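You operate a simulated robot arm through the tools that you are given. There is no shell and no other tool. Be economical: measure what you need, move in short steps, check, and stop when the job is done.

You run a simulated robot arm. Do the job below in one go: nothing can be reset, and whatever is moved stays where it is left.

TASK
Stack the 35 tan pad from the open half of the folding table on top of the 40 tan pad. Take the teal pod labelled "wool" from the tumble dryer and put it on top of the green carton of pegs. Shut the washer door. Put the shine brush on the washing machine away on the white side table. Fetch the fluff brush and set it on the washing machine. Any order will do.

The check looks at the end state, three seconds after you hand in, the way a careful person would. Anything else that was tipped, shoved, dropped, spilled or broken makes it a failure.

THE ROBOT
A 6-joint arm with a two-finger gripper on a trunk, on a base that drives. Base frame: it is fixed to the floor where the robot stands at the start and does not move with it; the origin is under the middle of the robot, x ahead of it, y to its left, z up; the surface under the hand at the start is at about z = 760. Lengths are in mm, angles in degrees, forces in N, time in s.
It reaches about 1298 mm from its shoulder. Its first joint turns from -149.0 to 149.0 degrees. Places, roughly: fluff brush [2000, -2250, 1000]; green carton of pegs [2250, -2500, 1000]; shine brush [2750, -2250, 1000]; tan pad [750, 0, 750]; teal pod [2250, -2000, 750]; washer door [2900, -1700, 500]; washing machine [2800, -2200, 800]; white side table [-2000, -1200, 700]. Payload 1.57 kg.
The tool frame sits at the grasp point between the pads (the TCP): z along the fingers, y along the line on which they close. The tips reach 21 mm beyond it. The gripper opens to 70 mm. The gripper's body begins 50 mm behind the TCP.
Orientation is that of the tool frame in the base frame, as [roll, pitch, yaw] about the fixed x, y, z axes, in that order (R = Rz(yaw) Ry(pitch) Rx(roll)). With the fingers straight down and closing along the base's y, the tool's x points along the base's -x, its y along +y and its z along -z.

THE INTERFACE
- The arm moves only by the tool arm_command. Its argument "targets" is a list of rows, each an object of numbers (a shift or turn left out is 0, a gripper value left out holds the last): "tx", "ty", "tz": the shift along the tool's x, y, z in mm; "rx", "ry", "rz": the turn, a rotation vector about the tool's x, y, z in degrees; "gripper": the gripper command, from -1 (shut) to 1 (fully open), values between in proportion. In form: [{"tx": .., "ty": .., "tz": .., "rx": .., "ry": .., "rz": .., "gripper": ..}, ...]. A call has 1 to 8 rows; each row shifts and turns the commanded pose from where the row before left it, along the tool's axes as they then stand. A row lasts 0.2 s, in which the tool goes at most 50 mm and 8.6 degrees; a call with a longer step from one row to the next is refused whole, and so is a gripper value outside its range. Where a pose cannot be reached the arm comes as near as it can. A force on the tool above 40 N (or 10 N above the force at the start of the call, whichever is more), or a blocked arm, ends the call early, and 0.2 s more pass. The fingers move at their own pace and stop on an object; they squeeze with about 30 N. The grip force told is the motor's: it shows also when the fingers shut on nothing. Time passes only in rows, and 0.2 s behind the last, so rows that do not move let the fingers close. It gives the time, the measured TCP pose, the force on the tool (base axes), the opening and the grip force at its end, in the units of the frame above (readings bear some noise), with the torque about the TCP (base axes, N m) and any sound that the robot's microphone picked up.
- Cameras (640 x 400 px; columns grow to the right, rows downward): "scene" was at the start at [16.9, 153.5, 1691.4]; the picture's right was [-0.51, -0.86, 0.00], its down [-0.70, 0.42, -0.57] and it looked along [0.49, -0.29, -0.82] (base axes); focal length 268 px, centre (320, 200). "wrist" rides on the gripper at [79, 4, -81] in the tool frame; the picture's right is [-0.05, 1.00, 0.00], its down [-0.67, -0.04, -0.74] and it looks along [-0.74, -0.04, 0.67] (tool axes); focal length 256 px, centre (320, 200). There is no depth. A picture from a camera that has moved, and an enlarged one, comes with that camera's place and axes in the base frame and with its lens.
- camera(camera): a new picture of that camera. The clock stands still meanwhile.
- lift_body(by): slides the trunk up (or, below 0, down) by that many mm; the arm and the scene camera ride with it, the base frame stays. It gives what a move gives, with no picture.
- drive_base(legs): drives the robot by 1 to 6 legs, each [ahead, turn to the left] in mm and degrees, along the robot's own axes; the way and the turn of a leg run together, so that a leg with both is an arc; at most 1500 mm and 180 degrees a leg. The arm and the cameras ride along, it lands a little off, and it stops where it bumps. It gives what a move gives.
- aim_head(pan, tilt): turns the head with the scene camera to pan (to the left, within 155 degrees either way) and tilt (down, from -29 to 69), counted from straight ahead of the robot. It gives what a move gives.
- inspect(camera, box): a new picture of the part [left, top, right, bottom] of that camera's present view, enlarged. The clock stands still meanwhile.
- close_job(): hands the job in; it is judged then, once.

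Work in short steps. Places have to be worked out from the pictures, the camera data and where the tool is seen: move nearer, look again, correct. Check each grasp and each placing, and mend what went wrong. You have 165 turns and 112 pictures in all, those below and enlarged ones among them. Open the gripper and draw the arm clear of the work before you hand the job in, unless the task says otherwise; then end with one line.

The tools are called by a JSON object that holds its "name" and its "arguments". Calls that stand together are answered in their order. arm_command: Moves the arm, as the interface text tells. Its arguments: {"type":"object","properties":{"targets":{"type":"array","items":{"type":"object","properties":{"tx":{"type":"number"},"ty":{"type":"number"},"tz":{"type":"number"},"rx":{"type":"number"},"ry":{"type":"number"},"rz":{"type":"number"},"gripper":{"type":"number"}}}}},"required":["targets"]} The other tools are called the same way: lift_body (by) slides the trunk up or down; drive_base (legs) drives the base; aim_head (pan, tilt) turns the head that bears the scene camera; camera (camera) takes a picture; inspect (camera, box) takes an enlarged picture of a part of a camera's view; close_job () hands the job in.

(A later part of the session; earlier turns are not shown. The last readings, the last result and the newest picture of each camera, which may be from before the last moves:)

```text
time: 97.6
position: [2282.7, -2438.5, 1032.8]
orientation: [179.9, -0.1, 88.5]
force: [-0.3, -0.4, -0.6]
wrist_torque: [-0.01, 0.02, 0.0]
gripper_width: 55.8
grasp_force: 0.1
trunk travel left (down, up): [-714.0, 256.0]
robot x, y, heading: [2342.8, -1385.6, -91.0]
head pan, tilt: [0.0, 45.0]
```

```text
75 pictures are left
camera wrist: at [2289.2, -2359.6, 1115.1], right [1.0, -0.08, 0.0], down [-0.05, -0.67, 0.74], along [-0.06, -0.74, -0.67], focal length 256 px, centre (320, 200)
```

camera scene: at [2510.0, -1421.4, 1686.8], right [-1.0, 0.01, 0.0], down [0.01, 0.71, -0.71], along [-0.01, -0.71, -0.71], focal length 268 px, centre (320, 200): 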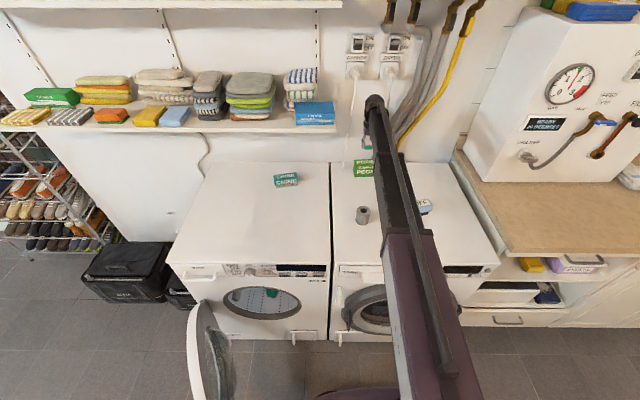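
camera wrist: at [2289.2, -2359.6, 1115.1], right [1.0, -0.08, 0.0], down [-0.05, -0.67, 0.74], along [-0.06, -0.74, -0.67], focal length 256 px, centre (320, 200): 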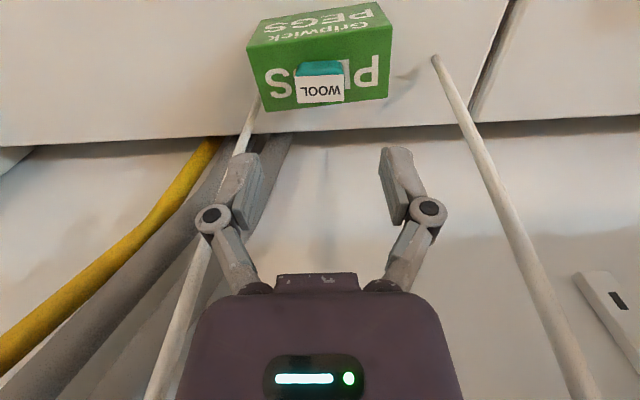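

Wool sits neatly on the carton. Next is the fluff brush at about (2111,-2197), so I'll move above it for a view.

{"name": "arm_command", "arguments": {"targets": [{"tx": 35, "ty": -20}, {"tx": 35, "ty": -25}, {"tx": 35, "ty": -25}, {"tx": 34, "ty": -27}, {"tx": 34, "ty": -27}, {"tx": 34, "ty": -27}, {"tx": 34, "ty": -27, "gripper": 1}, {}]}}

{"name": "camera", "arguments": {"camera": "wrist"}}

{"name": "camera", "arguments": {"camera": "scene"}}

```text
time: 99.4
position: [2110.9, -2195.6, 1032.7]
orientation: [180.0, -0.2, 88.5]
force: [-0.8, -0.1, -0.6]
wrist_torque: [0.01, 0.02, -0.03]
gripper_width: 70.0
grasp_force: 0.1
trunk travel left (down, up): [-714.0, 256.0]
robot x, y, heading: [2339.8, -1388.5, -90.9]
head pan, tilt: [0.0, 45.0]
```

```text
74 pictures are left
camera wrist: at [2117.5, -2116.7, 1115.2], right [1.0, -0.08, 0.0], down [-0.05, -0.67, 0.74], along [-0.06, -0.74, -0.67], focal length 256 px, centre (320, 200)
```

wrist: 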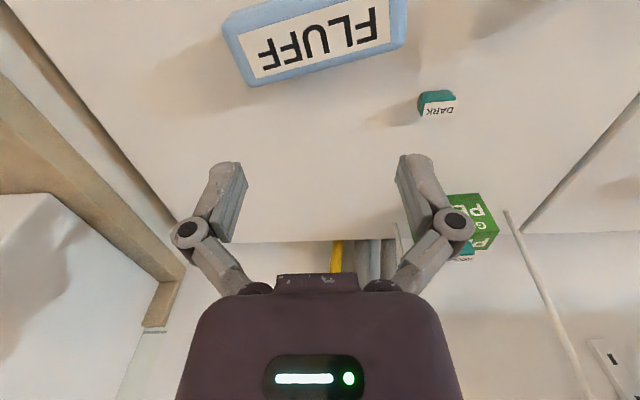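

```text
73 pictures are left
camera scene: at [2510.0, -1421.8, 1700.8], right [-1.0, 0.01, 0.0], down [0.01, 0.71, -0.71], along [-0.01, -0.71, -0.71], focal length 268 px, centre (320, 200)
```

scene: 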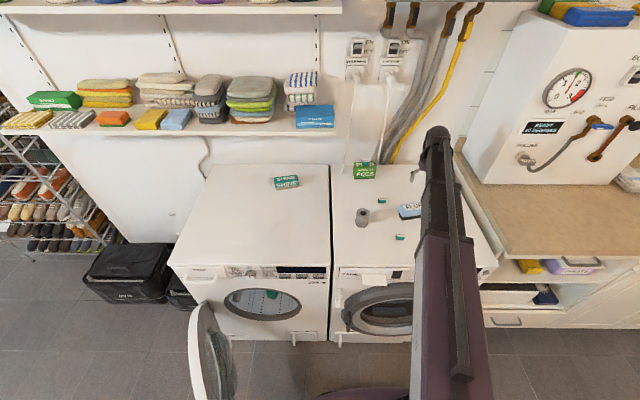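

The fluff brush's long axis is at about +9° to base x, centred at about (2110,-2174), and it is about 48 mm wide. I'll turn the tool about 80° so the fingers close across it.

{"name": "arm_command", "arguments": {"targets": [{"tx": 21, "rz": 8}, {"rz": 8}, {"rz": 8}, {"rz": 8}, {"rz": 8}, {"rz": 8}, {"rz": 8}, {"rz": 8}]}}

{"name": "arm_command", "arguments": {"targets": [{"rz": 8}, {"rz": 7.5}, {}]}}

{"name": "camera", "arguments": {"camera": "wrist"}}

```text
time: 101.2
position: [2112.0, -2171.5, 1031.5]
orientation: [-179.9, 0.1, 24.5]
force: [0.1, 0.2, 0.9]
wrist_torque: [0.01, -0.01, -0.04]
gripper_width: 69.8
grasp_force: 0.0
trunk travel left (down, up): [-714.0, 256.0]
robot x, y, heading: [2339.0, -1388.0, -90.6]
head pan, tilt: [0.0, 45.0]
```

```text
time: 102.0
position: [2110.9, -2171.9, 1032.4]
orientation: [-179.9, 0.0, 9.1]
force: [-0.9, 0.6, 0.3]
wrist_torque: [-0.01, 0.02, 0.01]
gripper_width: 70.0
grasp_force: 0.0
trunk travel left (down, up): [-714.0, 256.0]
robot x, y, heading: [2342.9, -1379.2, -90.8]
head pan, tilt: [0.0, 45.0]
```

```text
72 pictures are left
camera wrist: at [2190.6, -2164.4, 1115.2], right [0.1, -0.99, 0.0], down [-0.66, -0.07, 0.74], along [-0.74, -0.08, -0.67], focal length 256 px, centre (320, 200)
```

wrist: 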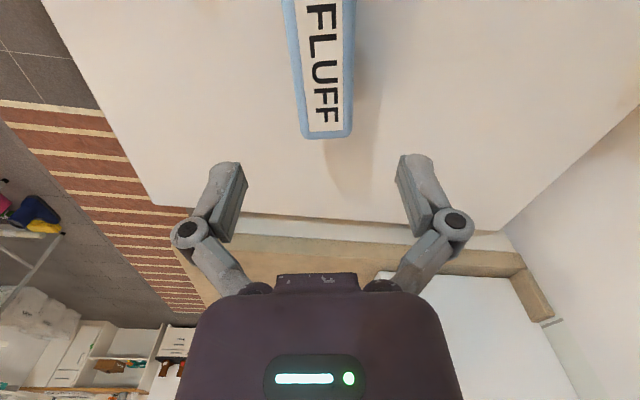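

The brush is aligned with the fingers, about 4 mm off. I'll correct and descend partway.

{"name": "arm_command", "arguments": {"targets": [{"ty": 4}, {}]}}

{"name": "lift_body", "arguments": {"by": -85}}

{"name": "camera", "arguments": {"camera": "wrist"}}

```text
time: 102.6
position: [2110.5, -2177.0, 1033.5]
orientation: [-179.9, 0.0, 9.1]
force: [0.3, 0.0, 0.3]
wrist_torque: [0.0, -0.02, 0.01]
gripper_width: 70.0
grasp_force: 0.0
trunk travel left (down, up): [-714.0, 256.0]
robot x, y, heading: [2342.2, -1385.3, -90.6]
head pan, tilt: [0.0, 45.0]
```

```text
time: 103.8
position: [2111.5, -2175.1, 948.1]
orientation: [-179.9, -0.1, 9.1]
force: [0.7, 0.7, -0.8]
wrist_torque: [0.0, -0.02, 0.0]
gripper_width: 69.9
grasp_force: 0.3
trunk travel left (down, up): [-629.0, 341.0]
robot x, y, heading: [2344.8, -1387.2, -90.9]
head pan, tilt: [0.0, 45.0]
```

```text
71 pictures are left
camera wrist: at [2190.5, -2167.9, 1030.3], right [0.11, -0.99, 0.0], down [-0.66, -0.07, 0.74], along [-0.74, -0.08, -0.67], focal length 256 px, centre (320, 200)
```

wrist: 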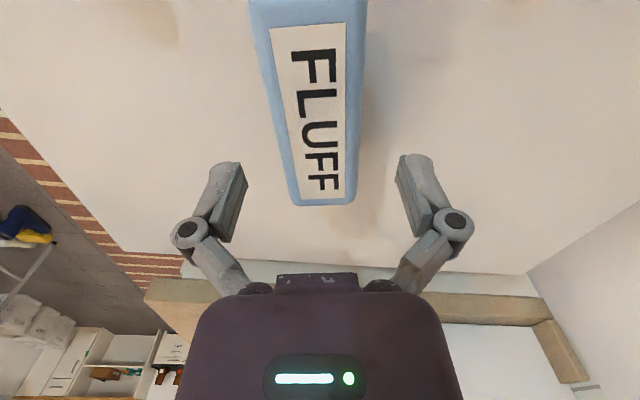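

The brush top is at z≈902 and it's centred. I'll descend to TCP≈891 and grip.

{"name": "lift_body", "arguments": {"by": -57}}

{"name": "camera", "arguments": {"camera": "wrist"}}

{"name": "arm_command", "arguments": {"targets": [{"gripper": -1}, {}, {}]}}

```text
time: 104.8
position: [2111.3, -2175.7, 890.7]
orientation: [-179.9, 0.0, 9.1]
force: [-0.4, -0.5, -0.2]
wrist_torque: [-0.01, 0.0, -0.05]
gripper_width: 70.0
grasp_force: 0.1
trunk travel left (down, up): [-572.0, 398.0]
robot x, y, heading: [2339.5, -1382.7, -90.6]
head pan, tilt: [0.0, 45.0]
```

```text
70 pictures are left
camera wrist: at [2190.5, -2167.9, 973.3], right [0.11, -0.99, 0.0], down [-0.66, -0.07, 0.74], along [-0.74, -0.08, -0.67], focal length 256 px, centre (320, 200)
```

wrist: 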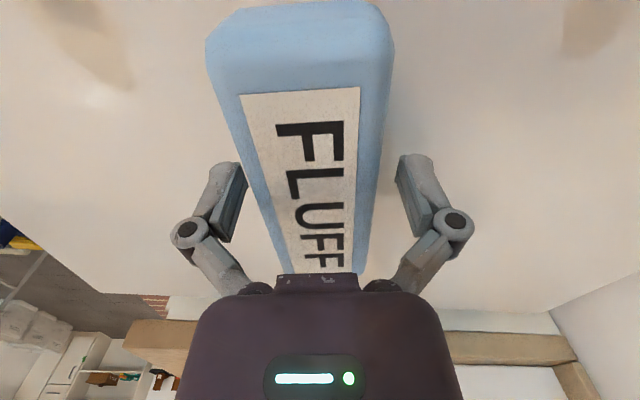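

```text
time: 105.6
position: [2112.2, -2175.5, 892.1]
orientation: [-180.0, 0.0, 9.2]
force: [-0.2, 0.1, 5.7]
wrist_torque: [-0.12, -0.04, -0.02]
gripper_width: 49.4
grasp_force: 30.2
trunk travel left (down, up): [-572.0, 398.0]
robot x, y, heading: [2340.3, -1386.2, -90.6]
head pan, tilt: [0.0, 45.0]
```

The brush is held at 49.4 mm. I'll lift and carry it over to the washer top, at about (2640,-2140).

{"name": "lift_body", "arguments": {"by": 130}}

{"name": "arm_command", "arguments": {"targets": [{"tx": 44, "ty": 4}, {"tx": 44, "ty": 4}, {"tx": 44, "ty": 4}, {"tx": 44, "ty": 4}, {"tx": 44, "ty": 4}, {"tx": 44, "ty": 4}, {"tx": 44, "ty": 4}, {"tx": 44, "ty": 4}]}}

{"name": "arm_command", "arguments": {"targets": [{"tx": 44, "ty": 4}, {"tx": 44, "ty": 4}, {"tx": 44, "ty": 4}, {"tx": 43, "ty": 4}, {}]}}

{"name": "camera", "arguments": {"camera": "wrist"}}

{"name": "camera", "arguments": {"camera": "scene"}}

```text
time: 107.2
position: [2111.4, -2175.5, 1021.2]
orientation: [-179.8, 0.0, 9.1]
force: [0.7, 0.4, -1.8]
wrist_torque: [0.0, 0.0, 0.02]
gripper_width: 49.2
grasp_force: 30.1
trunk travel left (down, up): [-702.0, 268.0]
robot x, y, heading: [2340.3, -1382.6, -90.6]
head pan, tilt: [0.0, 45.0]
```

```text
time: 109.0
position: [2465.8, -2152.5, 1020.7]
orientation: [-179.9, -0.1, 9.1]
force: [0.9, -0.1, -2.3]
wrist_torque: [-0.03, 0.01, 0.02]
gripper_width: 49.4
grasp_force: 29.5
trunk travel left (down, up): [-702.0, 268.0]
robot x, y, heading: [2342.1, -1384.0, -90.9]
head pan, tilt: [0.0, 45.0]
```

```text
time: 110.2
position: [2639.4, -2141.2, 1020.7]
orientation: [-179.9, 0.1, 9.1]
force: [0.2, 0.3, -0.5]
wrist_torque: [-0.03, -0.02, 0.02]
gripper_width: 49.2
grasp_force: 29.4
trunk travel left (down, up): [-702.0, 268.0]
robot x, y, heading: [2337.7, -1383.8, -90.6]
head pan, tilt: [0.0, 45.0]
```

```text
69 pictures are left
camera wrist: at [2717.9, -2132.9, 1103.2], right [0.1, -0.99, 0.0], down [-0.66, -0.07, 0.74], along [-0.74, -0.08, -0.67], focal length 256 px, centre (320, 200)
```

wrist: 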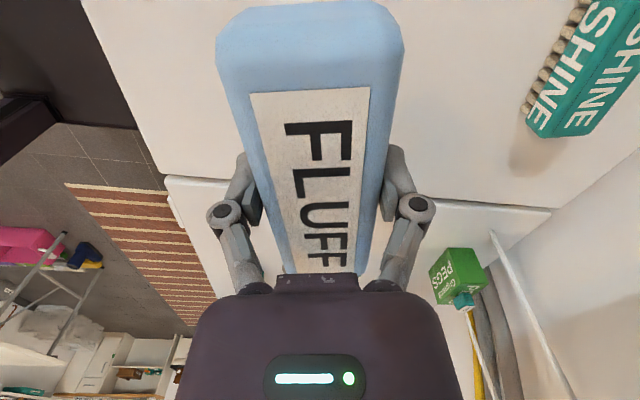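

```text
68 pictures are left
camera scene: at [2509.9, -1421.6, 1688.8], right [-1.0, 0.01, 0.0], down [0.01, 0.71, -0.71], along [-0.01, -0.71, -0.71], focal length 268 px, centre (320, 200)
```

scene: 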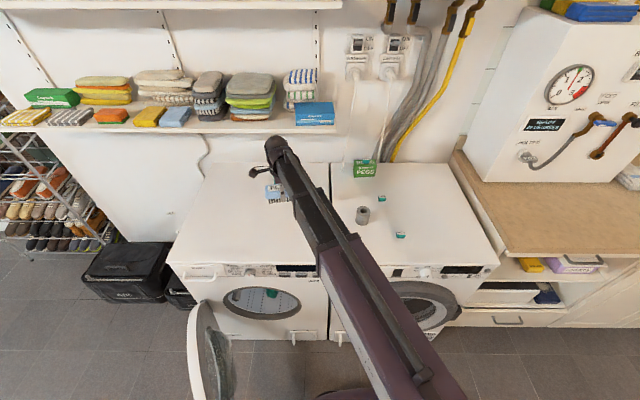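

The spot is clear of the shine brush. I'll lower to just above and then in small steps.

{"name": "lift_body", "arguments": {"by": -115}}

{"name": "camera", "arguments": {"camera": "wrist"}}

{"name": "lift_body", "arguments": {"by": -8}}

{"name": "lift_body", "arguments": {"by": -4}}

```text
time: 111.7
position: [2639.3, -2141.4, 905.6]
orientation: [-179.9, 0.0, 9.2]
force: [-0.4, 0.3, -0.8]
wrist_torque: [0.03, 0.02, -0.03]
gripper_width: 49.3
grasp_force: 29.8
trunk travel left (down, up): [-587.0, 383.0]
robot x, y, heading: [2340.5, -1385.8, -90.6]
head pan, tilt: [0.0, 45.0]
```

```text
67 pictures are left
camera wrist: at [2717.7, -2132.9, 988.2], right [0.11, -0.99, 0.0], down [-0.66, -0.07, 0.74], along [-0.74, -0.08, -0.67], focal length 256 px, centre (320, 200)
```

wrist: 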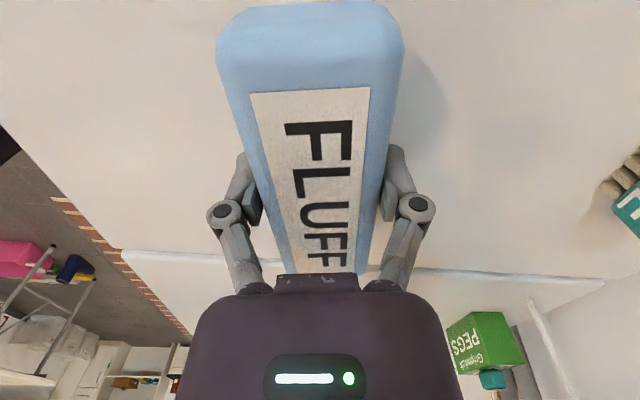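

```text
time: 112.2
position: [2638.7, -2141.7, 898.5]
orientation: [-179.8, -0.1, 9.1]
force: [0.3, -0.8, -0.3]
wrist_torque: [0.04, 0.01, 0.01]
gripper_width: 49.2
grasp_force: 30.0
trunk travel left (down, up): [-579.0, 391.0]
robot x, y, heading: [2342.5, -1385.6, -90.6]
head pan, tilt: [0.0, 45.0]
```

```text
time: 112.8
position: [2637.9, -2140.8, 894.0]
orientation: [-179.9, 0.0, 9.0]
force: [0.3, 0.7, -0.8]
wrist_torque: [-0.01, 0.01, 0.01]
gripper_width: 49.5
grasp_force: 30.3
trunk travel left (down, up): [-575.0, 395.0]
robot x, y, heading: [2341.2, -1384.8, -90.8]
head pan, tilt: [0.0, 45.0]
```

No contact yet, so I'll keep going down in small steps.

{"name": "lift_body", "arguments": {"by": -3}}

{"name": "lift_body", "arguments": {"by": -2}}

{"name": "lift_body", "arguments": {"by": -2}}

```text
time: 113.3
position: [2638.6, -2140.3, 891.1]
orientation: [179.9, 0.0, 9.1]
force: [0.9, -1.1, 6.0]
wrist_torque: [-0.08, 0.12, 0.04]
gripper_width: 49.3
grasp_force: 30.0
trunk travel left (down, up): [-572.0, 398.0]
robot x, y, heading: [2339.7, -1386.2, -90.7]
head pan, tilt: [0.0, 45.0]
```

```text
time: 113.8
position: [2637.4, -2141.5, 889.9]
orientation: [179.9, 0.1, 9.0]
force: [2.5, -6.0, 18.5]
wrist_torque: [-0.14, -0.04, -0.01]
gripper_width: 49.3
grasp_force: 29.8
trunk travel left (down, up): [-570.0, 400.0]
robot x, y, heading: [2339.6, -1382.8, -90.3]
head pan, tilt: [0.0, 45.0]
```

```text
time: 114.3
position: [2638.9, -2139.8, 888.4]
orientation: [-180.0, 0.1, 9.0]
force: [1.1, -6.7, 17.2]
wrist_torque: [-0.14, -0.06, 0.05]
gripper_width: 49.7
grasp_force: 30.0
trunk travel left (down, up): [-568.0, 402.0]
robot x, y, heading: [2342.0, -1384.8, -90.7]
head pan, tilt: [0.0, 45.0]
```

Contact is made. I'll back up slightly, release and rise.

{"name": "lift_body", "arguments": {"by": 3}}

{"name": "arm_command", "arguments": {"targets": [{"gripper": 0.5}, {"gripper": 1}, {}]}}

{"name": "lift_body", "arguments": {"by": 110}}

{"name": "camera", "arguments": {"camera": "wrist"}}

```text
time: 114.8
position: [2639.1, -2141.4, 889.7]
orientation: [-179.9, 0.1, 9.0]
force: [0.3, 0.3, -2.2]
wrist_torque: [0.0, 0.0, -0.01]
gripper_width: 49.2
grasp_force: 29.8
trunk travel left (down, up): [-571.0, 399.0]
robot x, y, heading: [2339.7, -1382.6, -91.0]
head pan, tilt: [0.0, 45.0]
```

```text
time: 115.7
position: [2638.4, -2141.3, 890.1]
orientation: [-180.0, 0.0, 9.1]
force: [0.2, -0.5, 0.3]
wrist_torque: [0.02, 0.01, -0.01]
gripper_width: 70.1
grasp_force: 0.1
trunk travel left (down, up): [-571.0, 399.0]
robot x, y, heading: [2339.6, -1385.5, -90.6]
head pan, tilt: [0.0, 45.0]
```

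```text
time: 117.1
position: [2638.5, -2141.3, 1000.2]
orientation: [-179.9, 0.0, 9.0]
force: [0.4, -0.6, 0.0]
wrist_torque: [-0.02, 0.02, 0.02]
gripper_width: 70.1
grasp_force: 0.0
trunk travel left (down, up): [-681.0, 289.0]
robot x, y, heading: [2341.1, -1384.2, -90.8]
head pan, tilt: [0.0, 45.0]
```

```text
66 pictures are left
camera wrist: at [2717.8, -2132.9, 1082.1], right [0.11, -0.99, 0.0], down [-0.66, -0.07, 0.75], along [-0.74, -0.08, -0.67], focal length 256 px, centre (320, 200)
```

wrist: 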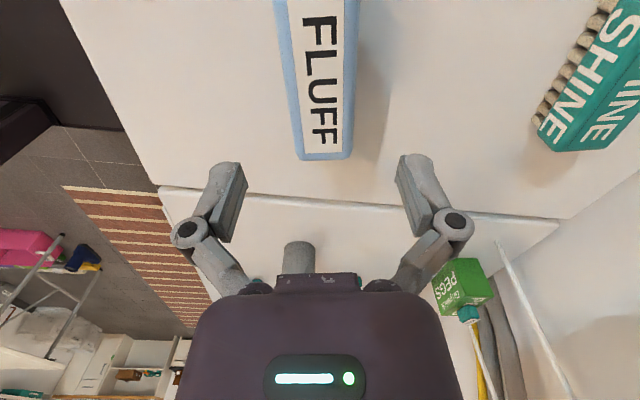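

Fluff is standing on the washer. Before reaching for shine I'll measure the shelf above it, by zooming the scene at two trunk heights.

{"name": "inspect", "arguments": {"camera": "scene", "box": [180, 80, 340, 200]}}

{"name": "lift_body", "arguments": {"by": 280}}

{"name": "inspect", "arguments": {"camera": "scene", "box": [180, 110, 340, 230]}}

```text
3.33 times, centred on (260, 140) of scene
camera zoom: at [2510.2, -1421.6, 1667.8], right [-1.0, 0.01, 0.0], down [0.01, 0.71, -0.71], along [-0.01, -0.71, -0.71], focal length 895 px, centre (520, 400)
```

zoom: 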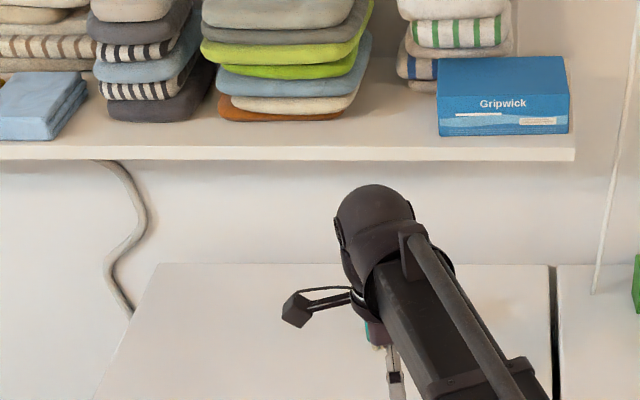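

```text
time: 119.9
position: [2638.2, -2141.1, 1279.6]
orientation: [-179.8, -0.1, 9.2]
force: [-0.4, -0.1, -0.2]
wrist_torque: [-0.01, -0.01, -0.01]
gripper_width: 69.9
grasp_force: 0.1
trunk travel left (down, up): [-961.0, 9.0]
robot x, y, heading: [2343.8, -1384.7, -90.8]
head pan, tilt: [0.0, 45.0]
```

```text
3.33 times, centred on (260, 170) of scene
camera zoom: at [2510.1, -1421.6, 1947.8], right [-1.0, 0.01, 0.0], down [0.01, 0.71, -0.71], along [-0.01, -0.71, -0.71], focal length 895 px, centre (520, 300)
```

zoom: 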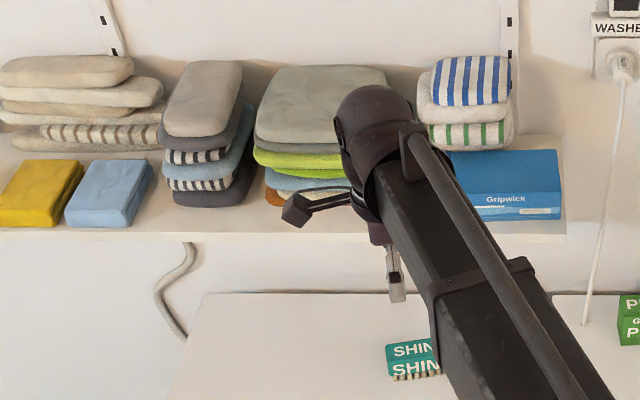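

The shelf's front edge is at y≈-2348, z≈1132, so the shine brush at about (2660,-2370) sits just under it. A vertical hand would be tight, so I'll tilt the hand about 40° in the x–z plane, fingers pointing down and towards +x. I'll do the tilt up here first.

{"name": "arm_command", "arguments": {"targets": [{"ry": 8}, {"ry": 8}, {"ry": 8}, {"ry": 8}, {"ry": 8}, {}]}}

{"name": "camera", "arguments": {"camera": "wrist"}}

{"name": "camera", "arguments": {"camera": "scene"}}

```text
time: 121.3
position: [2639.7, -2140.9, 1323.9]
orientation: [-179.9, -40.0, 9.0]
force: [-0.6, 0.2, -0.5]
wrist_torque: [-0.02, 0.01, 0.0]
gripper_width: 70.0
grasp_force: 0.0
out of reach, approached as far as the arm can: row 2, 3, 4, 5
trunk travel left (down, up): [-961.0, 9.0]
robot x, y, heading: [2343.6, -1385.2, -90.5]
head pan, tilt: [0.0, 45.0]
```

```text
63 pictures are left
camera wrist: at [2648.1, -2144.4, 1437.8], right [0.12, -0.99, -0.04], down [-0.98, -0.12, 0.14], along [-0.14, 0.02, -0.99], focal length 256 px, centre (320, 200)
```

wrist: 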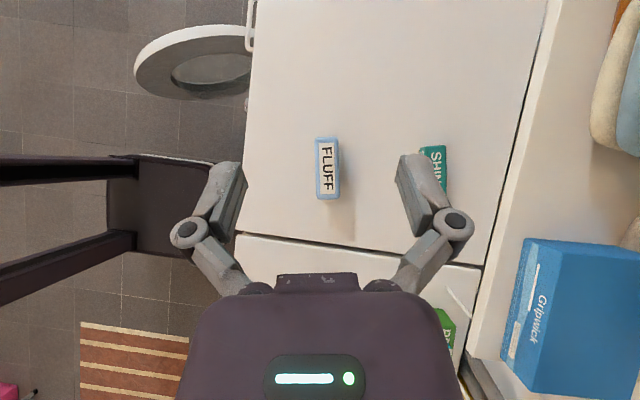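

```text
62 pictures are left
camera scene: at [2510.6, -1421.5, 1947.8], right [-1.0, 0.01, 0.0], down [0.01, 0.71, -0.71], along [-0.01, -0.71, -0.71], focal length 268 px, centre (320, 200)
```

scene: 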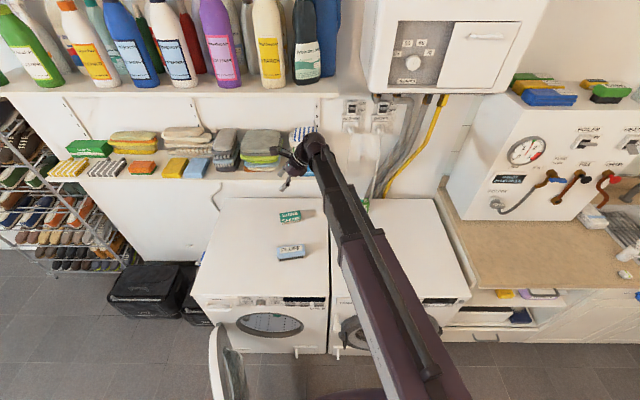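

The tilt worked, with the limit on forearm height shifting the TCP up to 1324. Shine is at about (2663,-2364). I'll step to y≈-2240, still in front of the shelf, and lower.

{"name": "arm_command", "arguments": {"targets": [{"ty": 33}, {"ty": 33}, {"ty": 34}, {}]}}

{"name": "lift_body", "arguments": {"by": -330}}

{"name": "camera", "arguments": {"camera": "wrist"}}

{"name": "inspect", "arguments": {"camera": "scene", "box": [180, 80, 380, 220]}}

```text
time: 122.3
position: [2656.5, -2239.9, 1324.3]
orientation: [-179.9, -40.1, 9.1]
force: [-0.7, -0.3, 0.7]
wrist_torque: [-0.03, 0.03, -0.01]
gripper_width: 70.0
grasp_force: 0.2
trunk travel left (down, up): [-961.0, 9.0]
robot x, y, heading: [2340.1, -1380.7, -90.8]
head pan, tilt: [0.0, 45.0]
```

```text
time: 125.5
position: [2656.8, -2240.7, 993.2]
orientation: [-179.8, -40.0, 8.9]
force: [-0.1, 0.4, -0.5]
wrist_torque: [-0.03, -0.02, 0.0]
gripper_width: 69.9
grasp_force: 0.1
trunk travel left (down, up): [-631.0, 339.0]
robot x, y, heading: [2342.6, -1384.6, -90.8]
head pan, tilt: [0.0, 45.0]
```

```text
61 pictures are left
camera wrist: at [2665.2, -2244.0, 1107.9], right [0.12, -0.99, -0.04], down [-0.98, -0.12, 0.14], along [-0.14, 0.02, -0.99], focal length 256 px, centre (320, 200)
```

wrist: 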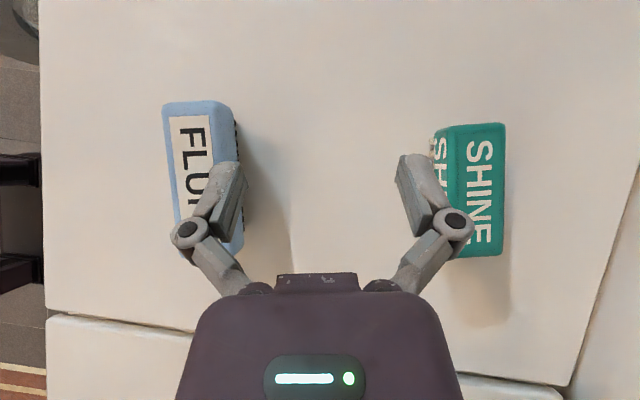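

```text
2.86 times, centred on (280, 150) of scene
camera zoom: at [2510.0, -1421.6, 1617.8], right [-1.0, 0.01, 0.0], down [0.01, 0.71, -0.71], along [-0.01, -0.71, -0.71], focal length 767 px, centre (434, 343)
```

zoom: 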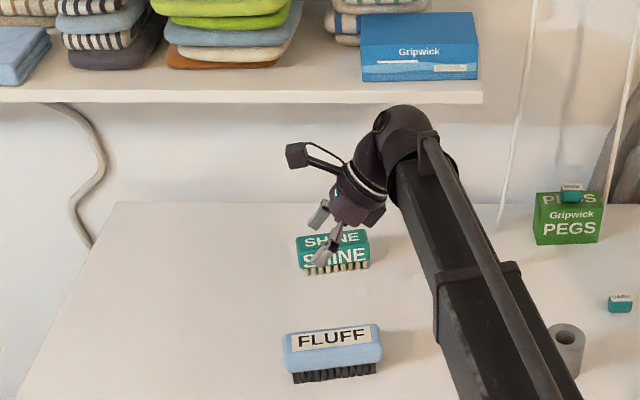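

Very clear view: shine's top is at z≈900, centred at about (2660,-2368), yaw≈8°. I'll lower to TCP≈932, then slide in under the shelf.

{"name": "lift_body", "arguments": {"by": -60}}

{"name": "arm_command", "arguments": {"targets": [{"tx": -3, "ty": 31, "tz": -2.5}, {"tx": -3, "ty": 31, "tz": -2.5}, {"tx": -3.5, "ty": 32, "tz": -3}, {"tx": -3.5, "ty": 32, "tz": -3}, {}]}}

{"name": "camera", "arguments": {"camera": "wrist"}}

{"name": "inspect", "arguments": {"camera": "scene", "box": [180, 60, 380, 200]}}

```text
time: 126.5
position: [2656.3, -2240.7, 934.4]
orientation: [180.0, -40.0, 9.0]
force: [-0.3, 0.5, -0.1]
wrist_torque: [-0.02, 0.02, -0.01]
gripper_width: 70.1
grasp_force: 0.1
trunk travel left (down, up): [-571.0, 399.0]
robot x, y, heading: [2339.1, -1384.2, -91.0]
head pan, tilt: [0.0, 45.0]
```

```text
time: 127.8
position: [2658.6, -2367.5, 934.0]
orientation: [-179.8, -40.0, 9.0]
force: [-0.7, -0.2, -0.4]
wrist_torque: [0.03, 0.03, 0.02]
gripper_width: 70.1
grasp_force: 0.1
trunk travel left (down, up): [-571.0, 399.0]
robot x, y, heading: [2339.2, -1382.9, -90.6]
head pan, tilt: [0.0, 45.0]
```

```text
59 pictures are left
camera wrist: at [2668.4, -2369.7, 1047.7], right [0.12, -0.99, -0.04], down [-0.98, -0.12, 0.14], along [-0.15, 0.02, -0.99], focal length 256 px, centre (320, 200)
```

wrist: 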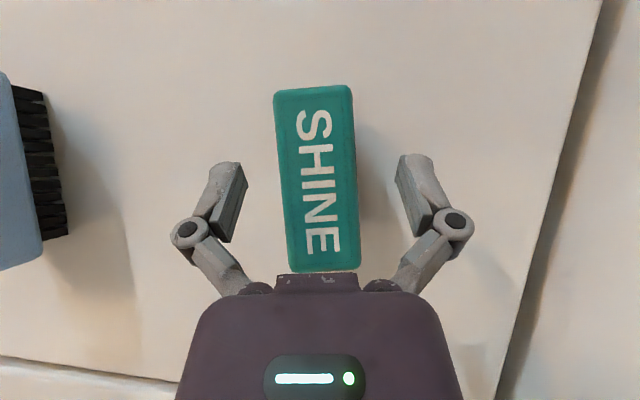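

```text
2.86 times, centred on (280, 130) of scene
camera zoom: at [2510.0, -1421.6, 1557.8], right [-1.0, 0.01, 0.0], down [0.01, 0.71, -0.71], along [-0.01, -0.71, -0.71], focal length 767 px, centre (434, 400)
```

zoom: 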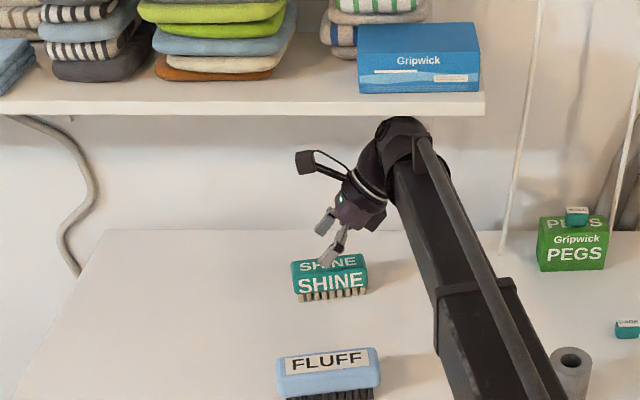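

Perfectly centred and clear of the shelf. I'll descend 43 mm and grip.

{"name": "lift_body", "arguments": {"by": -43}}

{"name": "arm_command", "arguments": {"targets": [{"gripper": -1}, {}, {}]}}

{"name": "camera", "arguments": {"camera": "wrist"}}

```text
time: 128.6
position: [2659.9, -2366.1, 890.9]
orientation: [-179.9, -40.0, 9.1]
force: [0.4, -0.1, 0.1]
wrist_torque: [-0.01, 0.01, 0.01]
gripper_width: 69.9
grasp_force: 0.1
trunk travel left (down, up): [-528.0, 442.0]
robot x, y, heading: [2339.1, -1387.5, -90.7]
head pan, tilt: [0.0, 45.0]
```

```text
time: 129.4
position: [2659.8, -2366.3, 890.6]
orientation: [-179.9, -40.0, 9.0]
force: [-1.4, -0.6, 4.0]
wrist_torque: [-0.09, -0.18, -0.03]
gripper_width: 45.3
grasp_force: 30.0
trunk travel left (down, up): [-528.0, 442.0]
robot x, y, heading: [2341.7, -1384.0, -90.7]
head pan, tilt: [0.0, 45.0]
```

```text
57 pictures are left
camera wrist: at [2668.3, -2369.3, 1005.3], right [0.12, -0.99, -0.03], down [-0.98, -0.12, 0.14], along [-0.15, 0.02, -0.99], focal length 256 px, centre (320, 200)
```

wrist: 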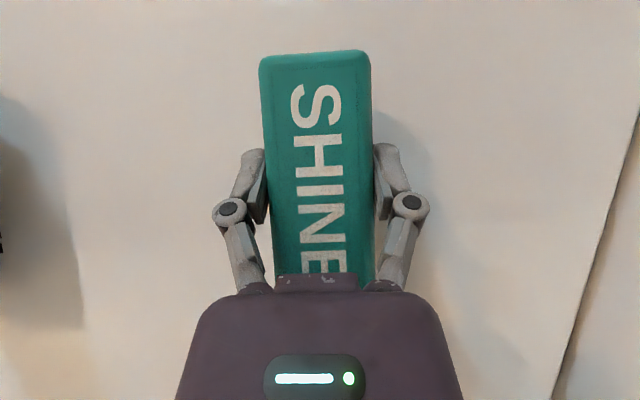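

Gripped at 45.3 mm. I'll lift 35 mm, slide out from under the shelf and then raise.

{"name": "lift_body", "arguments": {"by": 35}}

{"name": "arm_command", "arguments": {"targets": [{"ty": -30}, {"ty": -30}, {"ty": -30}, {"ty": -25}, {}]}}

{"name": "lift_body", "arguments": {"by": 200}}

{"name": "camera", "arguments": {"camera": "wrist"}}

{"name": "camera", "arguments": {"camera": "scene"}}

```text
time: 130.2
position: [2659.0, -2366.5, 925.3]
orientation: [-179.9, -40.1, 8.9]
force: [-1.0, 0.2, -1.6]
wrist_torque: [-0.01, 0.02, 0.0]
gripper_width: 45.4
grasp_force: 29.7
trunk travel left (down, up): [-563.0, 407.0]
robot x, y, heading: [2340.5, -1381.9, -90.7]
head pan, tilt: [0.0, 45.0]
```

```text
time: 131.4
position: [2642.7, -2252.9, 925.1]
orientation: [-179.9, -40.0, 9.1]
force: [-0.1, -0.4, -1.3]
wrist_torque: [-0.03, -0.01, -0.01]
gripper_width: 45.4
grasp_force: 30.5
trunk travel left (down, up): [-563.0, 407.0]
robot x, y, heading: [2338.6, -1386.6, -91.0]
head pan, tilt: [0.0, 45.0]
```

```text
time: 133.6
position: [2642.4, -2252.4, 1125.0]
orientation: [-179.9, -40.0, 9.0]
force: [-1.1, 0.5, -1.2]
wrist_torque: [0.01, 0.0, 0.02]
gripper_width: 45.3
grasp_force: 30.0
trunk travel left (down, up): [-763.0, 207.0]
robot x, y, heading: [2341.9, -1385.9, -90.7]
head pan, tilt: [0.0, 45.0]
```

```text
56 pictures are left
camera wrist: at [2651.4, -2255.9, 1239.5], right [0.12, -0.99, -0.04], down [-0.98, -0.12, 0.14], along [-0.15, 0.02, -0.99], focal length 256 px, centre (320, 200)
```

wrist: 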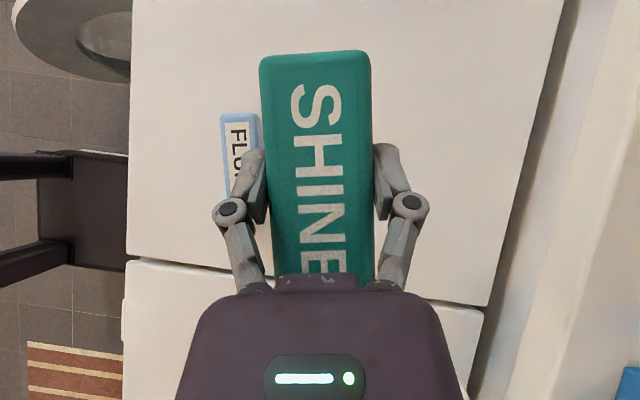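

```text
55 pictures are left
camera scene: at [2510.2, -1421.9, 1749.7], right [-1.0, 0.01, 0.0], down [0.01, 0.71, -0.71], along [-0.01, -0.71, -0.71], focal length 268 px, centre (320, 200)
```

scene: 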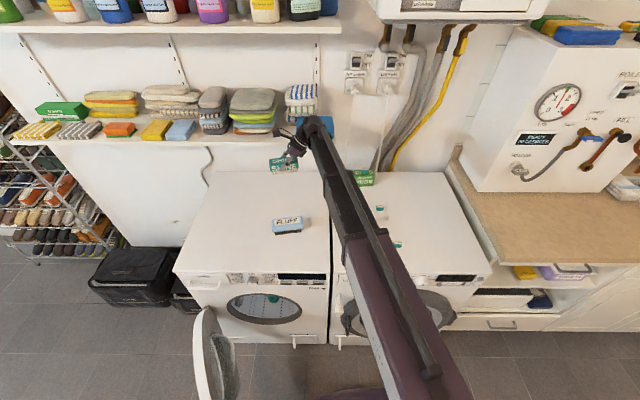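

Shine is held, and wool and fluff are in place. I'll retract the arm to a compact pose for driving.

{"name": "arm_command", "arguments": {"targets": [{"tx": -20, "ty": -38, "tz": -17}, {"tx": -20, "ty": -38, "tz": -17}, {"tx": -20, "ty": -38, "tz": -17}, {"tx": -20, "ty": -38, "tz": -17}, {"tx": -20, "ty": -38, "tz": -17}, {"tx": -20, "ty": -38, "tz": -17}, {"tx": -20, "ty": -38, "tz": -17}, {"tx": -20, "ty": -38, "tz": -17}]}}

{"name": "lift_body", "arguments": {"by": 80}}

```text
time: 135.4
position: [2384.1, -1983.2, 1125.5]
orientation: [-180.0, -40.2, 9.1]
force: [-0.7, 0.7, -1.8]
wrist_torque: [0.02, -0.01, 0.0]
gripper_width: 45.3
grasp_force: 30.2
out of reach, approached as far as the arm can: row 3, 5
trunk travel left (down, up): [-763.0, 207.0]
robot x, y, heading: [2341.2, -1385.3, -90.4]
head pan, tilt: [0.0, 45.0]
```

```text
time: 136.5
position: [2385.8, -1984.7, 1204.2]
orientation: [-179.9, -39.9, 9.2]
force: [-0.3, 0.4, -1.1]
wrist_torque: [0.01, 0.02, 0.0]
gripper_width: 45.1
grasp_force: 29.9
trunk travel left (down, up): [-843.0, 127.0]
robot x, y, heading: [2341.4, -1384.9, -90.7]
head pan, tilt: [0.0, 45.0]
```

Now I'll turn to face west and drive the first leg, checking the heading afterwards.

{"name": "drive_base", "arguments": {"legs": [[0, -92], [1400, 0]]}}

{"name": "aim_head", "arguments": {"pan": 0, "tilt": 30}}

{"name": "camera", "arguments": {"camera": "scene"}}

```text
time: 150.8
position: [373.4, -1336.1, 1205.3]
orientation: [-179.9, -40.0, -83.2]
force: [-0.2, 0.8, -1.1]
wrist_torque: [0.01, -0.02, -0.02]
gripper_width: 45.4
grasp_force: 29.6
trunk travel left (down, up): [-843.0, 127.0]
robot x, y, heading: [971.7, -1316.0, 177.0]
head pan, tilt: [0.0, 45.0]
```

```text
time: 151.5
position: [372.5, -1336.1, 1206.4]
orientation: [-179.9, -40.0, -83.2]
force: [0.6, 0.3, -1.6]
wrist_torque: [-0.03, -0.05, -0.01]
gripper_width: 45.3
grasp_force: 30.4
trunk travel left (down, up): [-843.0, 127.0]
robot x, y, heading: [973.9, -1318.3, 176.6]
head pan, tilt: [0.0, 30.0]
```

```text
54 pictures are left
camera scene: at [918.8, -1480.8, 1852.4], right [0.06, 1.0, 0.0], down [0.5, -0.03, -0.87], along [-0.86, 0.05, -0.5], focal length 268 px, centre (320, 200)
```

scene: 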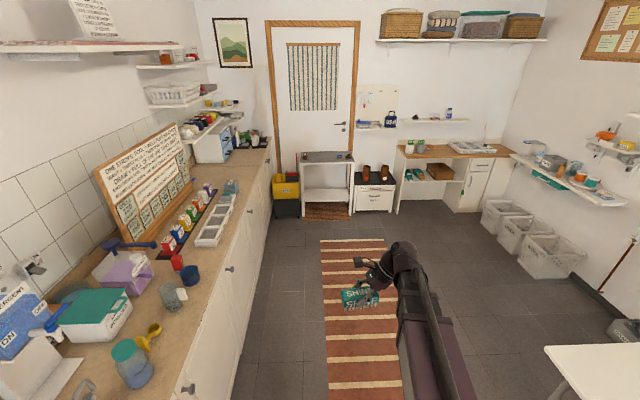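

The way west is clear and the side table is at about (-1950,-1200). I'll drive on 1400 and check.

{"name": "drive_base", "arguments": {"legs": [[1400, 0]]}}

{"name": "camera", "arguments": {"camera": "scene"}}

```text
time: 160.0
position: [-1001.8, -1317.5, 1205.5]
orientation: [-180.0, -40.1, -80.7]
force: [0.2, 0.5, -0.7]
wrist_torque: [-0.02, -0.04, -0.03]
gripper_width: 45.2
grasp_force: 30.2
trunk travel left (down, up): [-843.0, 127.0]
robot x, y, heading: [-401.8, -1269.8, 179.2]
head pan, tilt: [0.0, 30.0]
```

```text
53 pictures are left
camera scene: at [-450.4, -1438.1, 1852.4], right [0.01, 1.0, 0.0], down [0.5, -0.01, -0.87], along [-0.87, 0.01, -0.5], focal length 268 px, centre (320, 200)
```

scene: 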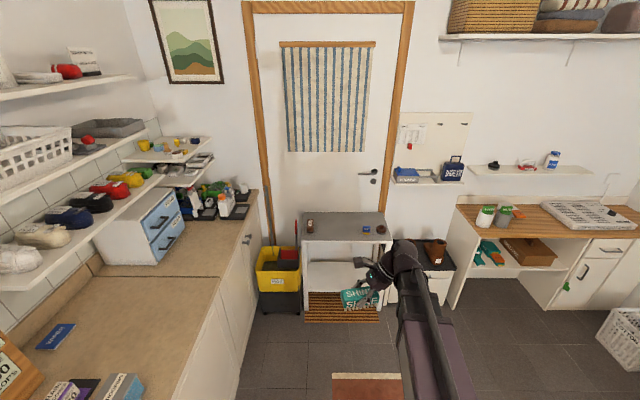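

The side table's top has free space around (-1950,-1290), between the small items. I'll drive about 780 further and look down.

{"name": "drive_base", "arguments": {"legs": [[780, 0]]}}

{"name": "aim_head", "arguments": {"pan": 0, "tilt": 50}}

{"name": "camera", "arguments": {"camera": "scene"}}

{"name": "camera", "arguments": {"camera": "wrist"}}

```text
time: 165.0
position: [-1769.9, -1315.3, 1205.3]
orientation: [-179.8, -40.0, -80.4]
force: [0.1, -0.1, -1.5]
wrist_torque: [0.02, -0.02, 0.01]
gripper_width: 45.5
grasp_force: 29.8
trunk travel left (down, up): [-843.0, 127.0]
robot x, y, heading: [-1171.0, -1266.7, 180.0]
head pan, tilt: [0.0, 30.0]
```

```text
time: 165.8
position: [-1770.3, -1315.4, 1205.4]
orientation: [-179.9, -40.0, -80.3]
force: [0.4, -0.2, -1.0]
wrist_torque: [-0.01, 0.03, 0.0]
gripper_width: 45.6
grasp_force: 29.9
trunk travel left (down, up): [-843.0, 127.0]
robot x, y, heading: [-1169.2, -1268.7, 179.8]
head pan, tilt: [0.0, 50.0]
```

```text
52 pictures are left
camera scene: at [-1203.3, -1432.5, 1823.0], right [0.0, 1.0, 0.0], down [0.77, 0.0, -0.64], along [-0.64, 0.0, -0.77], focal length 268 px, centre (320, 200)
```

scene: 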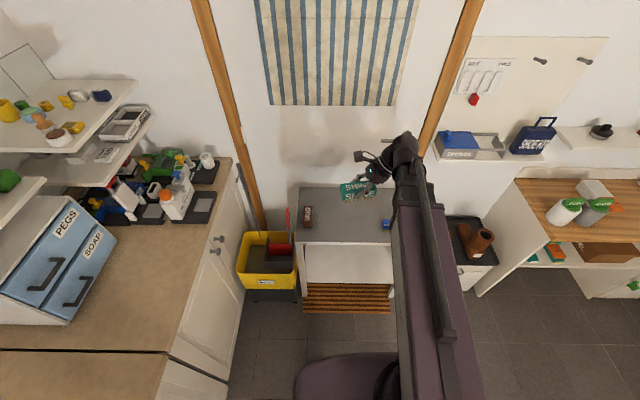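

```text
51 pictures are left
camera wrist: at [-1772.3, -1324.0, 1319.8], right [-0.99, -0.13, -0.04], down [-0.13, 0.98, 0.14], along [0.02, 0.15, -0.99], focal length 256 px, centre (320, 200)
```

wrist: 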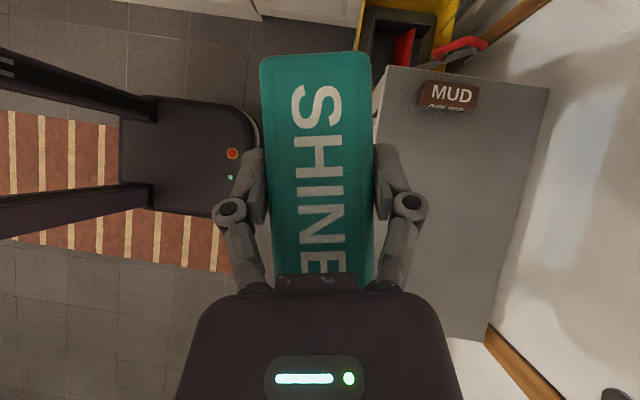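

From two views the table top is at z≈700, with MUD at (-2000,-1498) and the blue item at (-1980,-1101). I'll place shine at about (-2010,-1290).

{"name": "arm_command", "arguments": {"targets": [{"tx": -8.3, "ty": 38.7, "tz": -7}, {"tx": -8.3, "ty": 38.7, "tz": -7}, {"tx": -8.3, "ty": 38.7, "tz": -7}, {"tx": -8.3, "ty": 38.7, "tz": -7}, {"tx": -8.3, "ty": 38.7, "tz": -7}, {"tx": -8.3, "ty": 38.7, "tz": -7}, {}]}}

{"name": "lift_body", "arguments": {"by": -350}}

{"name": "camera", "arguments": {"camera": "wrist"}}

{"name": "camera", "arguments": {"camera": "scene"}}

```text
time: 167.4
position: [-2010.7, -1290.0, 1206.2]
orientation: [-179.9, -39.9, -80.4]
force: [-0.3, 0.3, -1.2]
wrist_torque: [0.0, 0.02, 0.01]
gripper_width: 45.5
grasp_force: 29.8
trunk travel left (down, up): [-843.0, 127.0]
robot x, y, heading: [-1168.7, -1262.4, 180.0]
head pan, tilt: [0.0, 50.0]
```

```text
time: 170.8
position: [-2011.3, -1290.2, 856.3]
orientation: [-180.0, -40.1, -80.3]
force: [0.4, 0.7, -1.1]
wrist_torque: [0.0, 0.01, 0.0]
gripper_width: 45.6
grasp_force: 30.3
trunk travel left (down, up): [-493.0, 477.0]
robot x, y, heading: [-1170.2, -1265.4, 179.8]
head pan, tilt: [0.0, 50.0]
```

```text
50 pictures are left
camera wrist: at [-2014.1, -1299.9, 969.7], right [-0.99, -0.13, -0.04], down [-0.13, 0.98, 0.14], along [0.02, 0.15, -0.99], focal length 256 px, centre (320, 200)
```

wrist: 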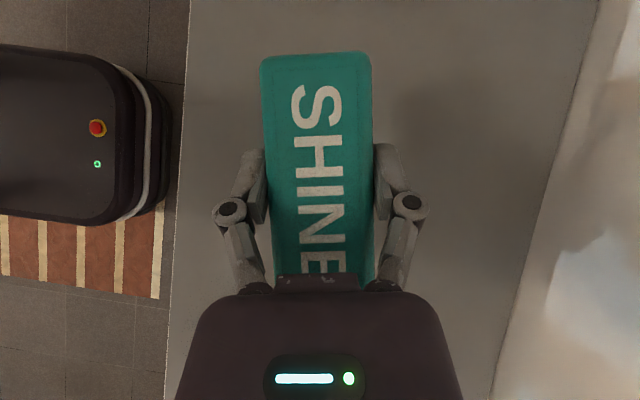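

```text
49 pictures are left
camera scene: at [-1203.2, -1432.5, 1472.9], right [0.0, 1.0, 0.0], down [0.77, 0.0, -0.64], along [-0.64, 0.0, -0.77], focal length 268 px, centre (320, 200)
```

scene: 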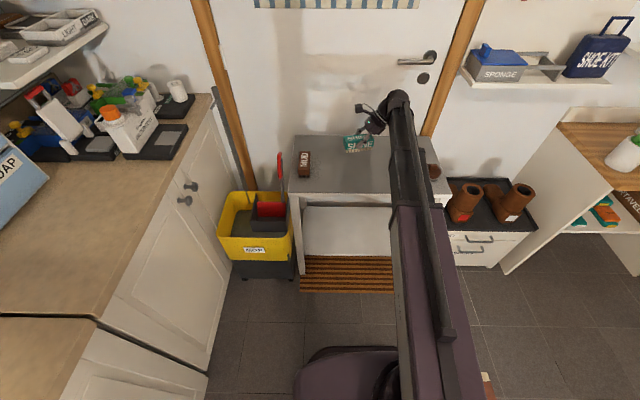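

It's over clear table space. I'll lower 85 mm and then in small steps until contact.

{"name": "lift_body", "arguments": {"by": -85}}

{"name": "inspect", "arguments": {"camera": "scene", "box": [270, 60, 430, 180]}}

```text
time: 172.1
position: [-2011.5, -1290.8, 770.2]
orientation: [-179.9, -40.0, -80.3]
force: [-0.3, -0.3, -2.0]
wrist_torque: [0.02, 0.04, 0.0]
gripper_width: 45.3
grasp_force: 29.8
trunk travel left (down, up): [-408.0, 562.0]
robot x, y, heading: [-1172.7, -1264.2, 179.9]
head pan, tilt: [0.0, 50.0]
```

```text
3.33 times, centred on (350, 120) of scene
camera zoom: at [-1203.2, -1432.5, 1387.9], right [0.0, 1.0, 0.0], down [0.77, 0.0, -0.64], along [-0.64, 0.0, -0.77], focal length 895 px, centre (220, 467)
```

zoom: 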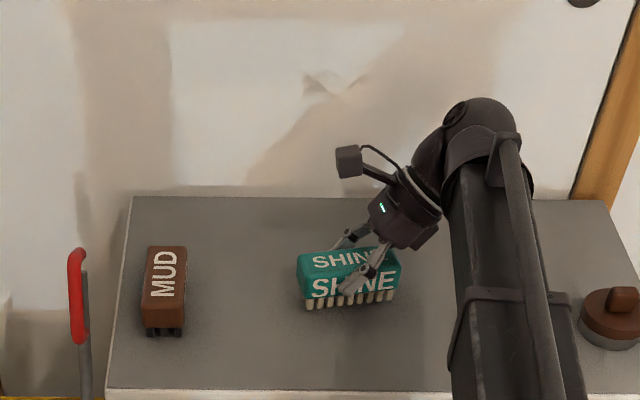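

It's close now. I'll continue in small steps.

{"name": "lift_body", "arguments": {"by": -8}}

{"name": "lift_body", "arguments": {"by": -5}}

{"name": "lift_body", "arguments": {"by": -4}}

{"name": "inspect", "arguments": {"camera": "scene", "box": [270, 40, 430, 160]}}

```text
time: 172.6
position: [-2011.0, -1290.2, 761.8]
orientation: [-179.8, -40.0, -80.4]
force: [-0.2, 0.0, -1.2]
wrist_torque: [-0.01, -0.02, -0.01]
gripper_width: 45.5
grasp_force: 29.4
trunk travel left (down, up): [-400.0, 570.0]
robot x, y, heading: [-1170.2, -1264.1, 179.8]
head pan, tilt: [0.0, 50.0]
```

```text
time: 173.2
position: [-2011.8, -1291.5, 758.2]
orientation: [179.9, -40.0, -80.2]
force: [-6.7, 0.9, 19.3]
wrist_torque: [-0.51, 0.07, -0.04]
gripper_width: 45.4
grasp_force: 30.0
trunk travel left (down, up): [-395.0, 575.0]
robot x, y, heading: [-1170.7, -1264.9, 179.6]
head pan, tilt: [0.0, 50.0]
```

```text
time: 173.7
position: [-2009.3, -1290.6, 754.2]
orientation: [-180.0, -40.1, -80.2]
force: [-4.0, -0.5, 18.6]
wrist_torque: [-0.48, 0.04, -0.01]
gripper_width: 45.6
grasp_force: 30.4
trunk travel left (down, up): [-391.0, 579.0]
robot x, y, heading: [-1169.0, -1259.9, 179.6]
head pan, tilt: [0.0, 50.0]
```

```text
3.33 times, centred on (350, 100) of scene
camera zoom: at [-1201.5, -1432.4, 1370.9], right [0.0, 1.0, 0.0], down [0.77, 0.0, -0.64], along [-0.64, 0.0, -0.77], focal length 895 px, centre (220, 533)
```

zoom: 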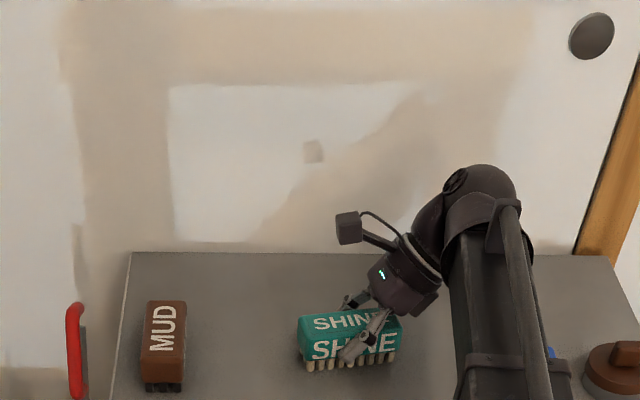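

It's resting on the table. I'll ease off, release and rise.

{"name": "lift_body", "arguments": {"by": 1}}

{"name": "arm_command", "arguments": {"targets": [{"gripper": -0.1}, {"gripper": 0.5}, {"gripper": 1}, {}]}}

{"name": "lift_body", "arguments": {"by": 150}}

{"name": "camera", "arguments": {"camera": "wrist"}}

{"name": "inspect", "arguments": {"camera": "scene", "box": [270, 80, 430, 200]}}

```text
time: 174.2
position: [-2010.1, -1291.0, 754.0]
orientation: [-179.9, -40.0, -80.4]
force: [-0.3, -1.7, 6.3]
wrist_torque: [-0.45, -0.03, -0.01]
gripper_width: 45.3
grasp_force: 29.6
trunk travel left (down, up): [-392.0, 578.0]
robot x, y, heading: [-1172.6, -1265.0, 179.8]
head pan, tilt: [0.0, 50.0]
```

```text
time: 175.2
position: [-2011.1, -1291.7, 754.6]
orientation: [-179.9, -40.0, -80.3]
force: [0.2, 0.8, -0.4]
wrist_torque: [-0.06, -0.04, 0.0]
gripper_width: 70.1
grasp_force: 0.1
trunk travel left (down, up): [-392.0, 578.0]
robot x, y, heading: [-1169.7, -1262.5, 179.6]
head pan, tilt: [0.0, 50.0]
```

```text
time: 176.9
position: [-2010.5, -1290.2, 903.7]
orientation: [-179.9, -39.9, -80.2]
force: [0.1, 0.1, 0.3]
wrist_torque: [-0.01, 0.0, -0.01]
gripper_width: 70.2
grasp_force: 0.1
trunk travel left (down, up): [-542.0, 428.0]
robot x, y, heading: [-1172.0, -1262.5, 179.7]
head pan, tilt: [0.0, 50.0]
```

```text
46 pictures are left
camera wrist: at [-2014.0, -1299.9, 1018.7], right [-0.99, -0.13, -0.04], down [-0.13, 0.98, 0.14], along [0.02, 0.15, -0.99], focal length 256 px, centre (320, 200)
```

wrist: 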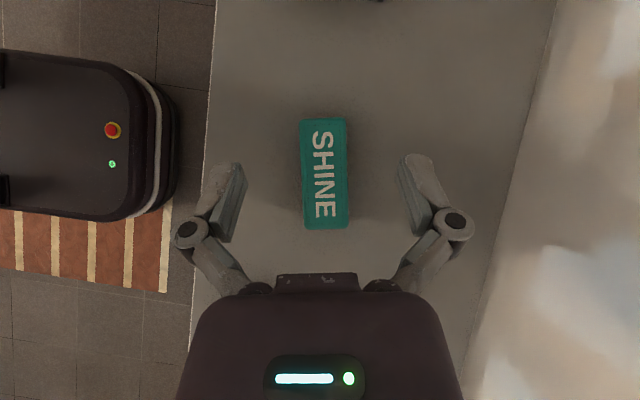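

```text
3.33 times, centred on (350, 140) of scene
camera zoom: at [-1203.2, -1432.5, 1521.8], right [0.0, 1.0, 0.0], down [0.77, 0.0, -0.64], along [-0.64, 0.0, -0.77], focal length 895 px, centre (220, 400)
```

zoom: 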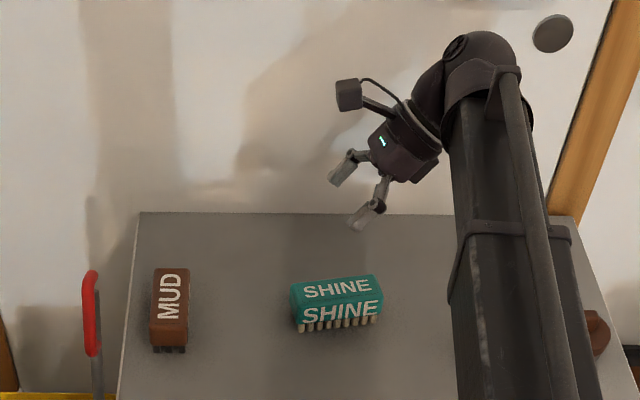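

Shine stands well on the side table. Next is the washer door: I'll raise, untilt and retract the arm before driving back.

{"name": "lift_body", "arguments": {"by": 300}}

{"name": "arm_command", "arguments": {"targets": [{"ty": -35, "ry": -8}, {"ty": -35, "ry": -8}, {"ty": -35, "ry": -8}, {"ty": -35, "ry": -8}, {"ty": -35, "ry": -8}, {"ty": -35}, {"ty": -35, "gripper": -1}, {}]}}

{"name": "drive_base", "arguments": {"legs": [[-800, 0], [0, 90], [0, 94]]}}

```text
time: 179.9
position: [-2010.9, -1289.4, 1202.9]
orientation: [-179.9, -40.0, -80.3]
force: [0.4, -1.0, 0.0]
wrist_torque: [-0.01, 0.01, -0.02]
gripper_width: 70.1
grasp_force: 0.1
trunk travel left (down, up): [-842.0, 128.0]
robot x, y, heading: [-1172.9, -1264.9, 180.0]
head pan, tilt: [0.0, 50.0]
```

```text
time: 181.8
position: [-1770.5, -1248.7, 1160.1]
orientation: [-179.9, 0.0, -80.3]
force: [0.2, 0.6, 0.6]
wrist_torque: [0.0, -0.02, 0.01]
gripper_width: 0.0
grasp_force: 28.7
out of reach, approached as far as the arm can: row 1, 2, 3, 4
trunk travel left (down, up): [-842.0, 128.0]
robot x, y, heading: [-1171.0, -1264.2, 179.8]
head pan, tilt: [0.0, 50.0]
```

```text
time: 197.9
position: [258.6, -1314.8, 1162.0]
orientation: [-179.8, 0.0, 96.7]
force: [1.3, -0.5, -0.7]
wrist_torque: [-0.03, 0.02, -0.02]
gripper_width: 0.0
grasp_force: 29.0
trunk travel left (down, up): [-842.0, 128.0]
robot x, y, heading: [-336.4, -1198.2, -2.3]
head pan, tilt: [0.0, 50.0]
stopped in leg 3: the robot was blocked; the commanded pose is now the measured one
```

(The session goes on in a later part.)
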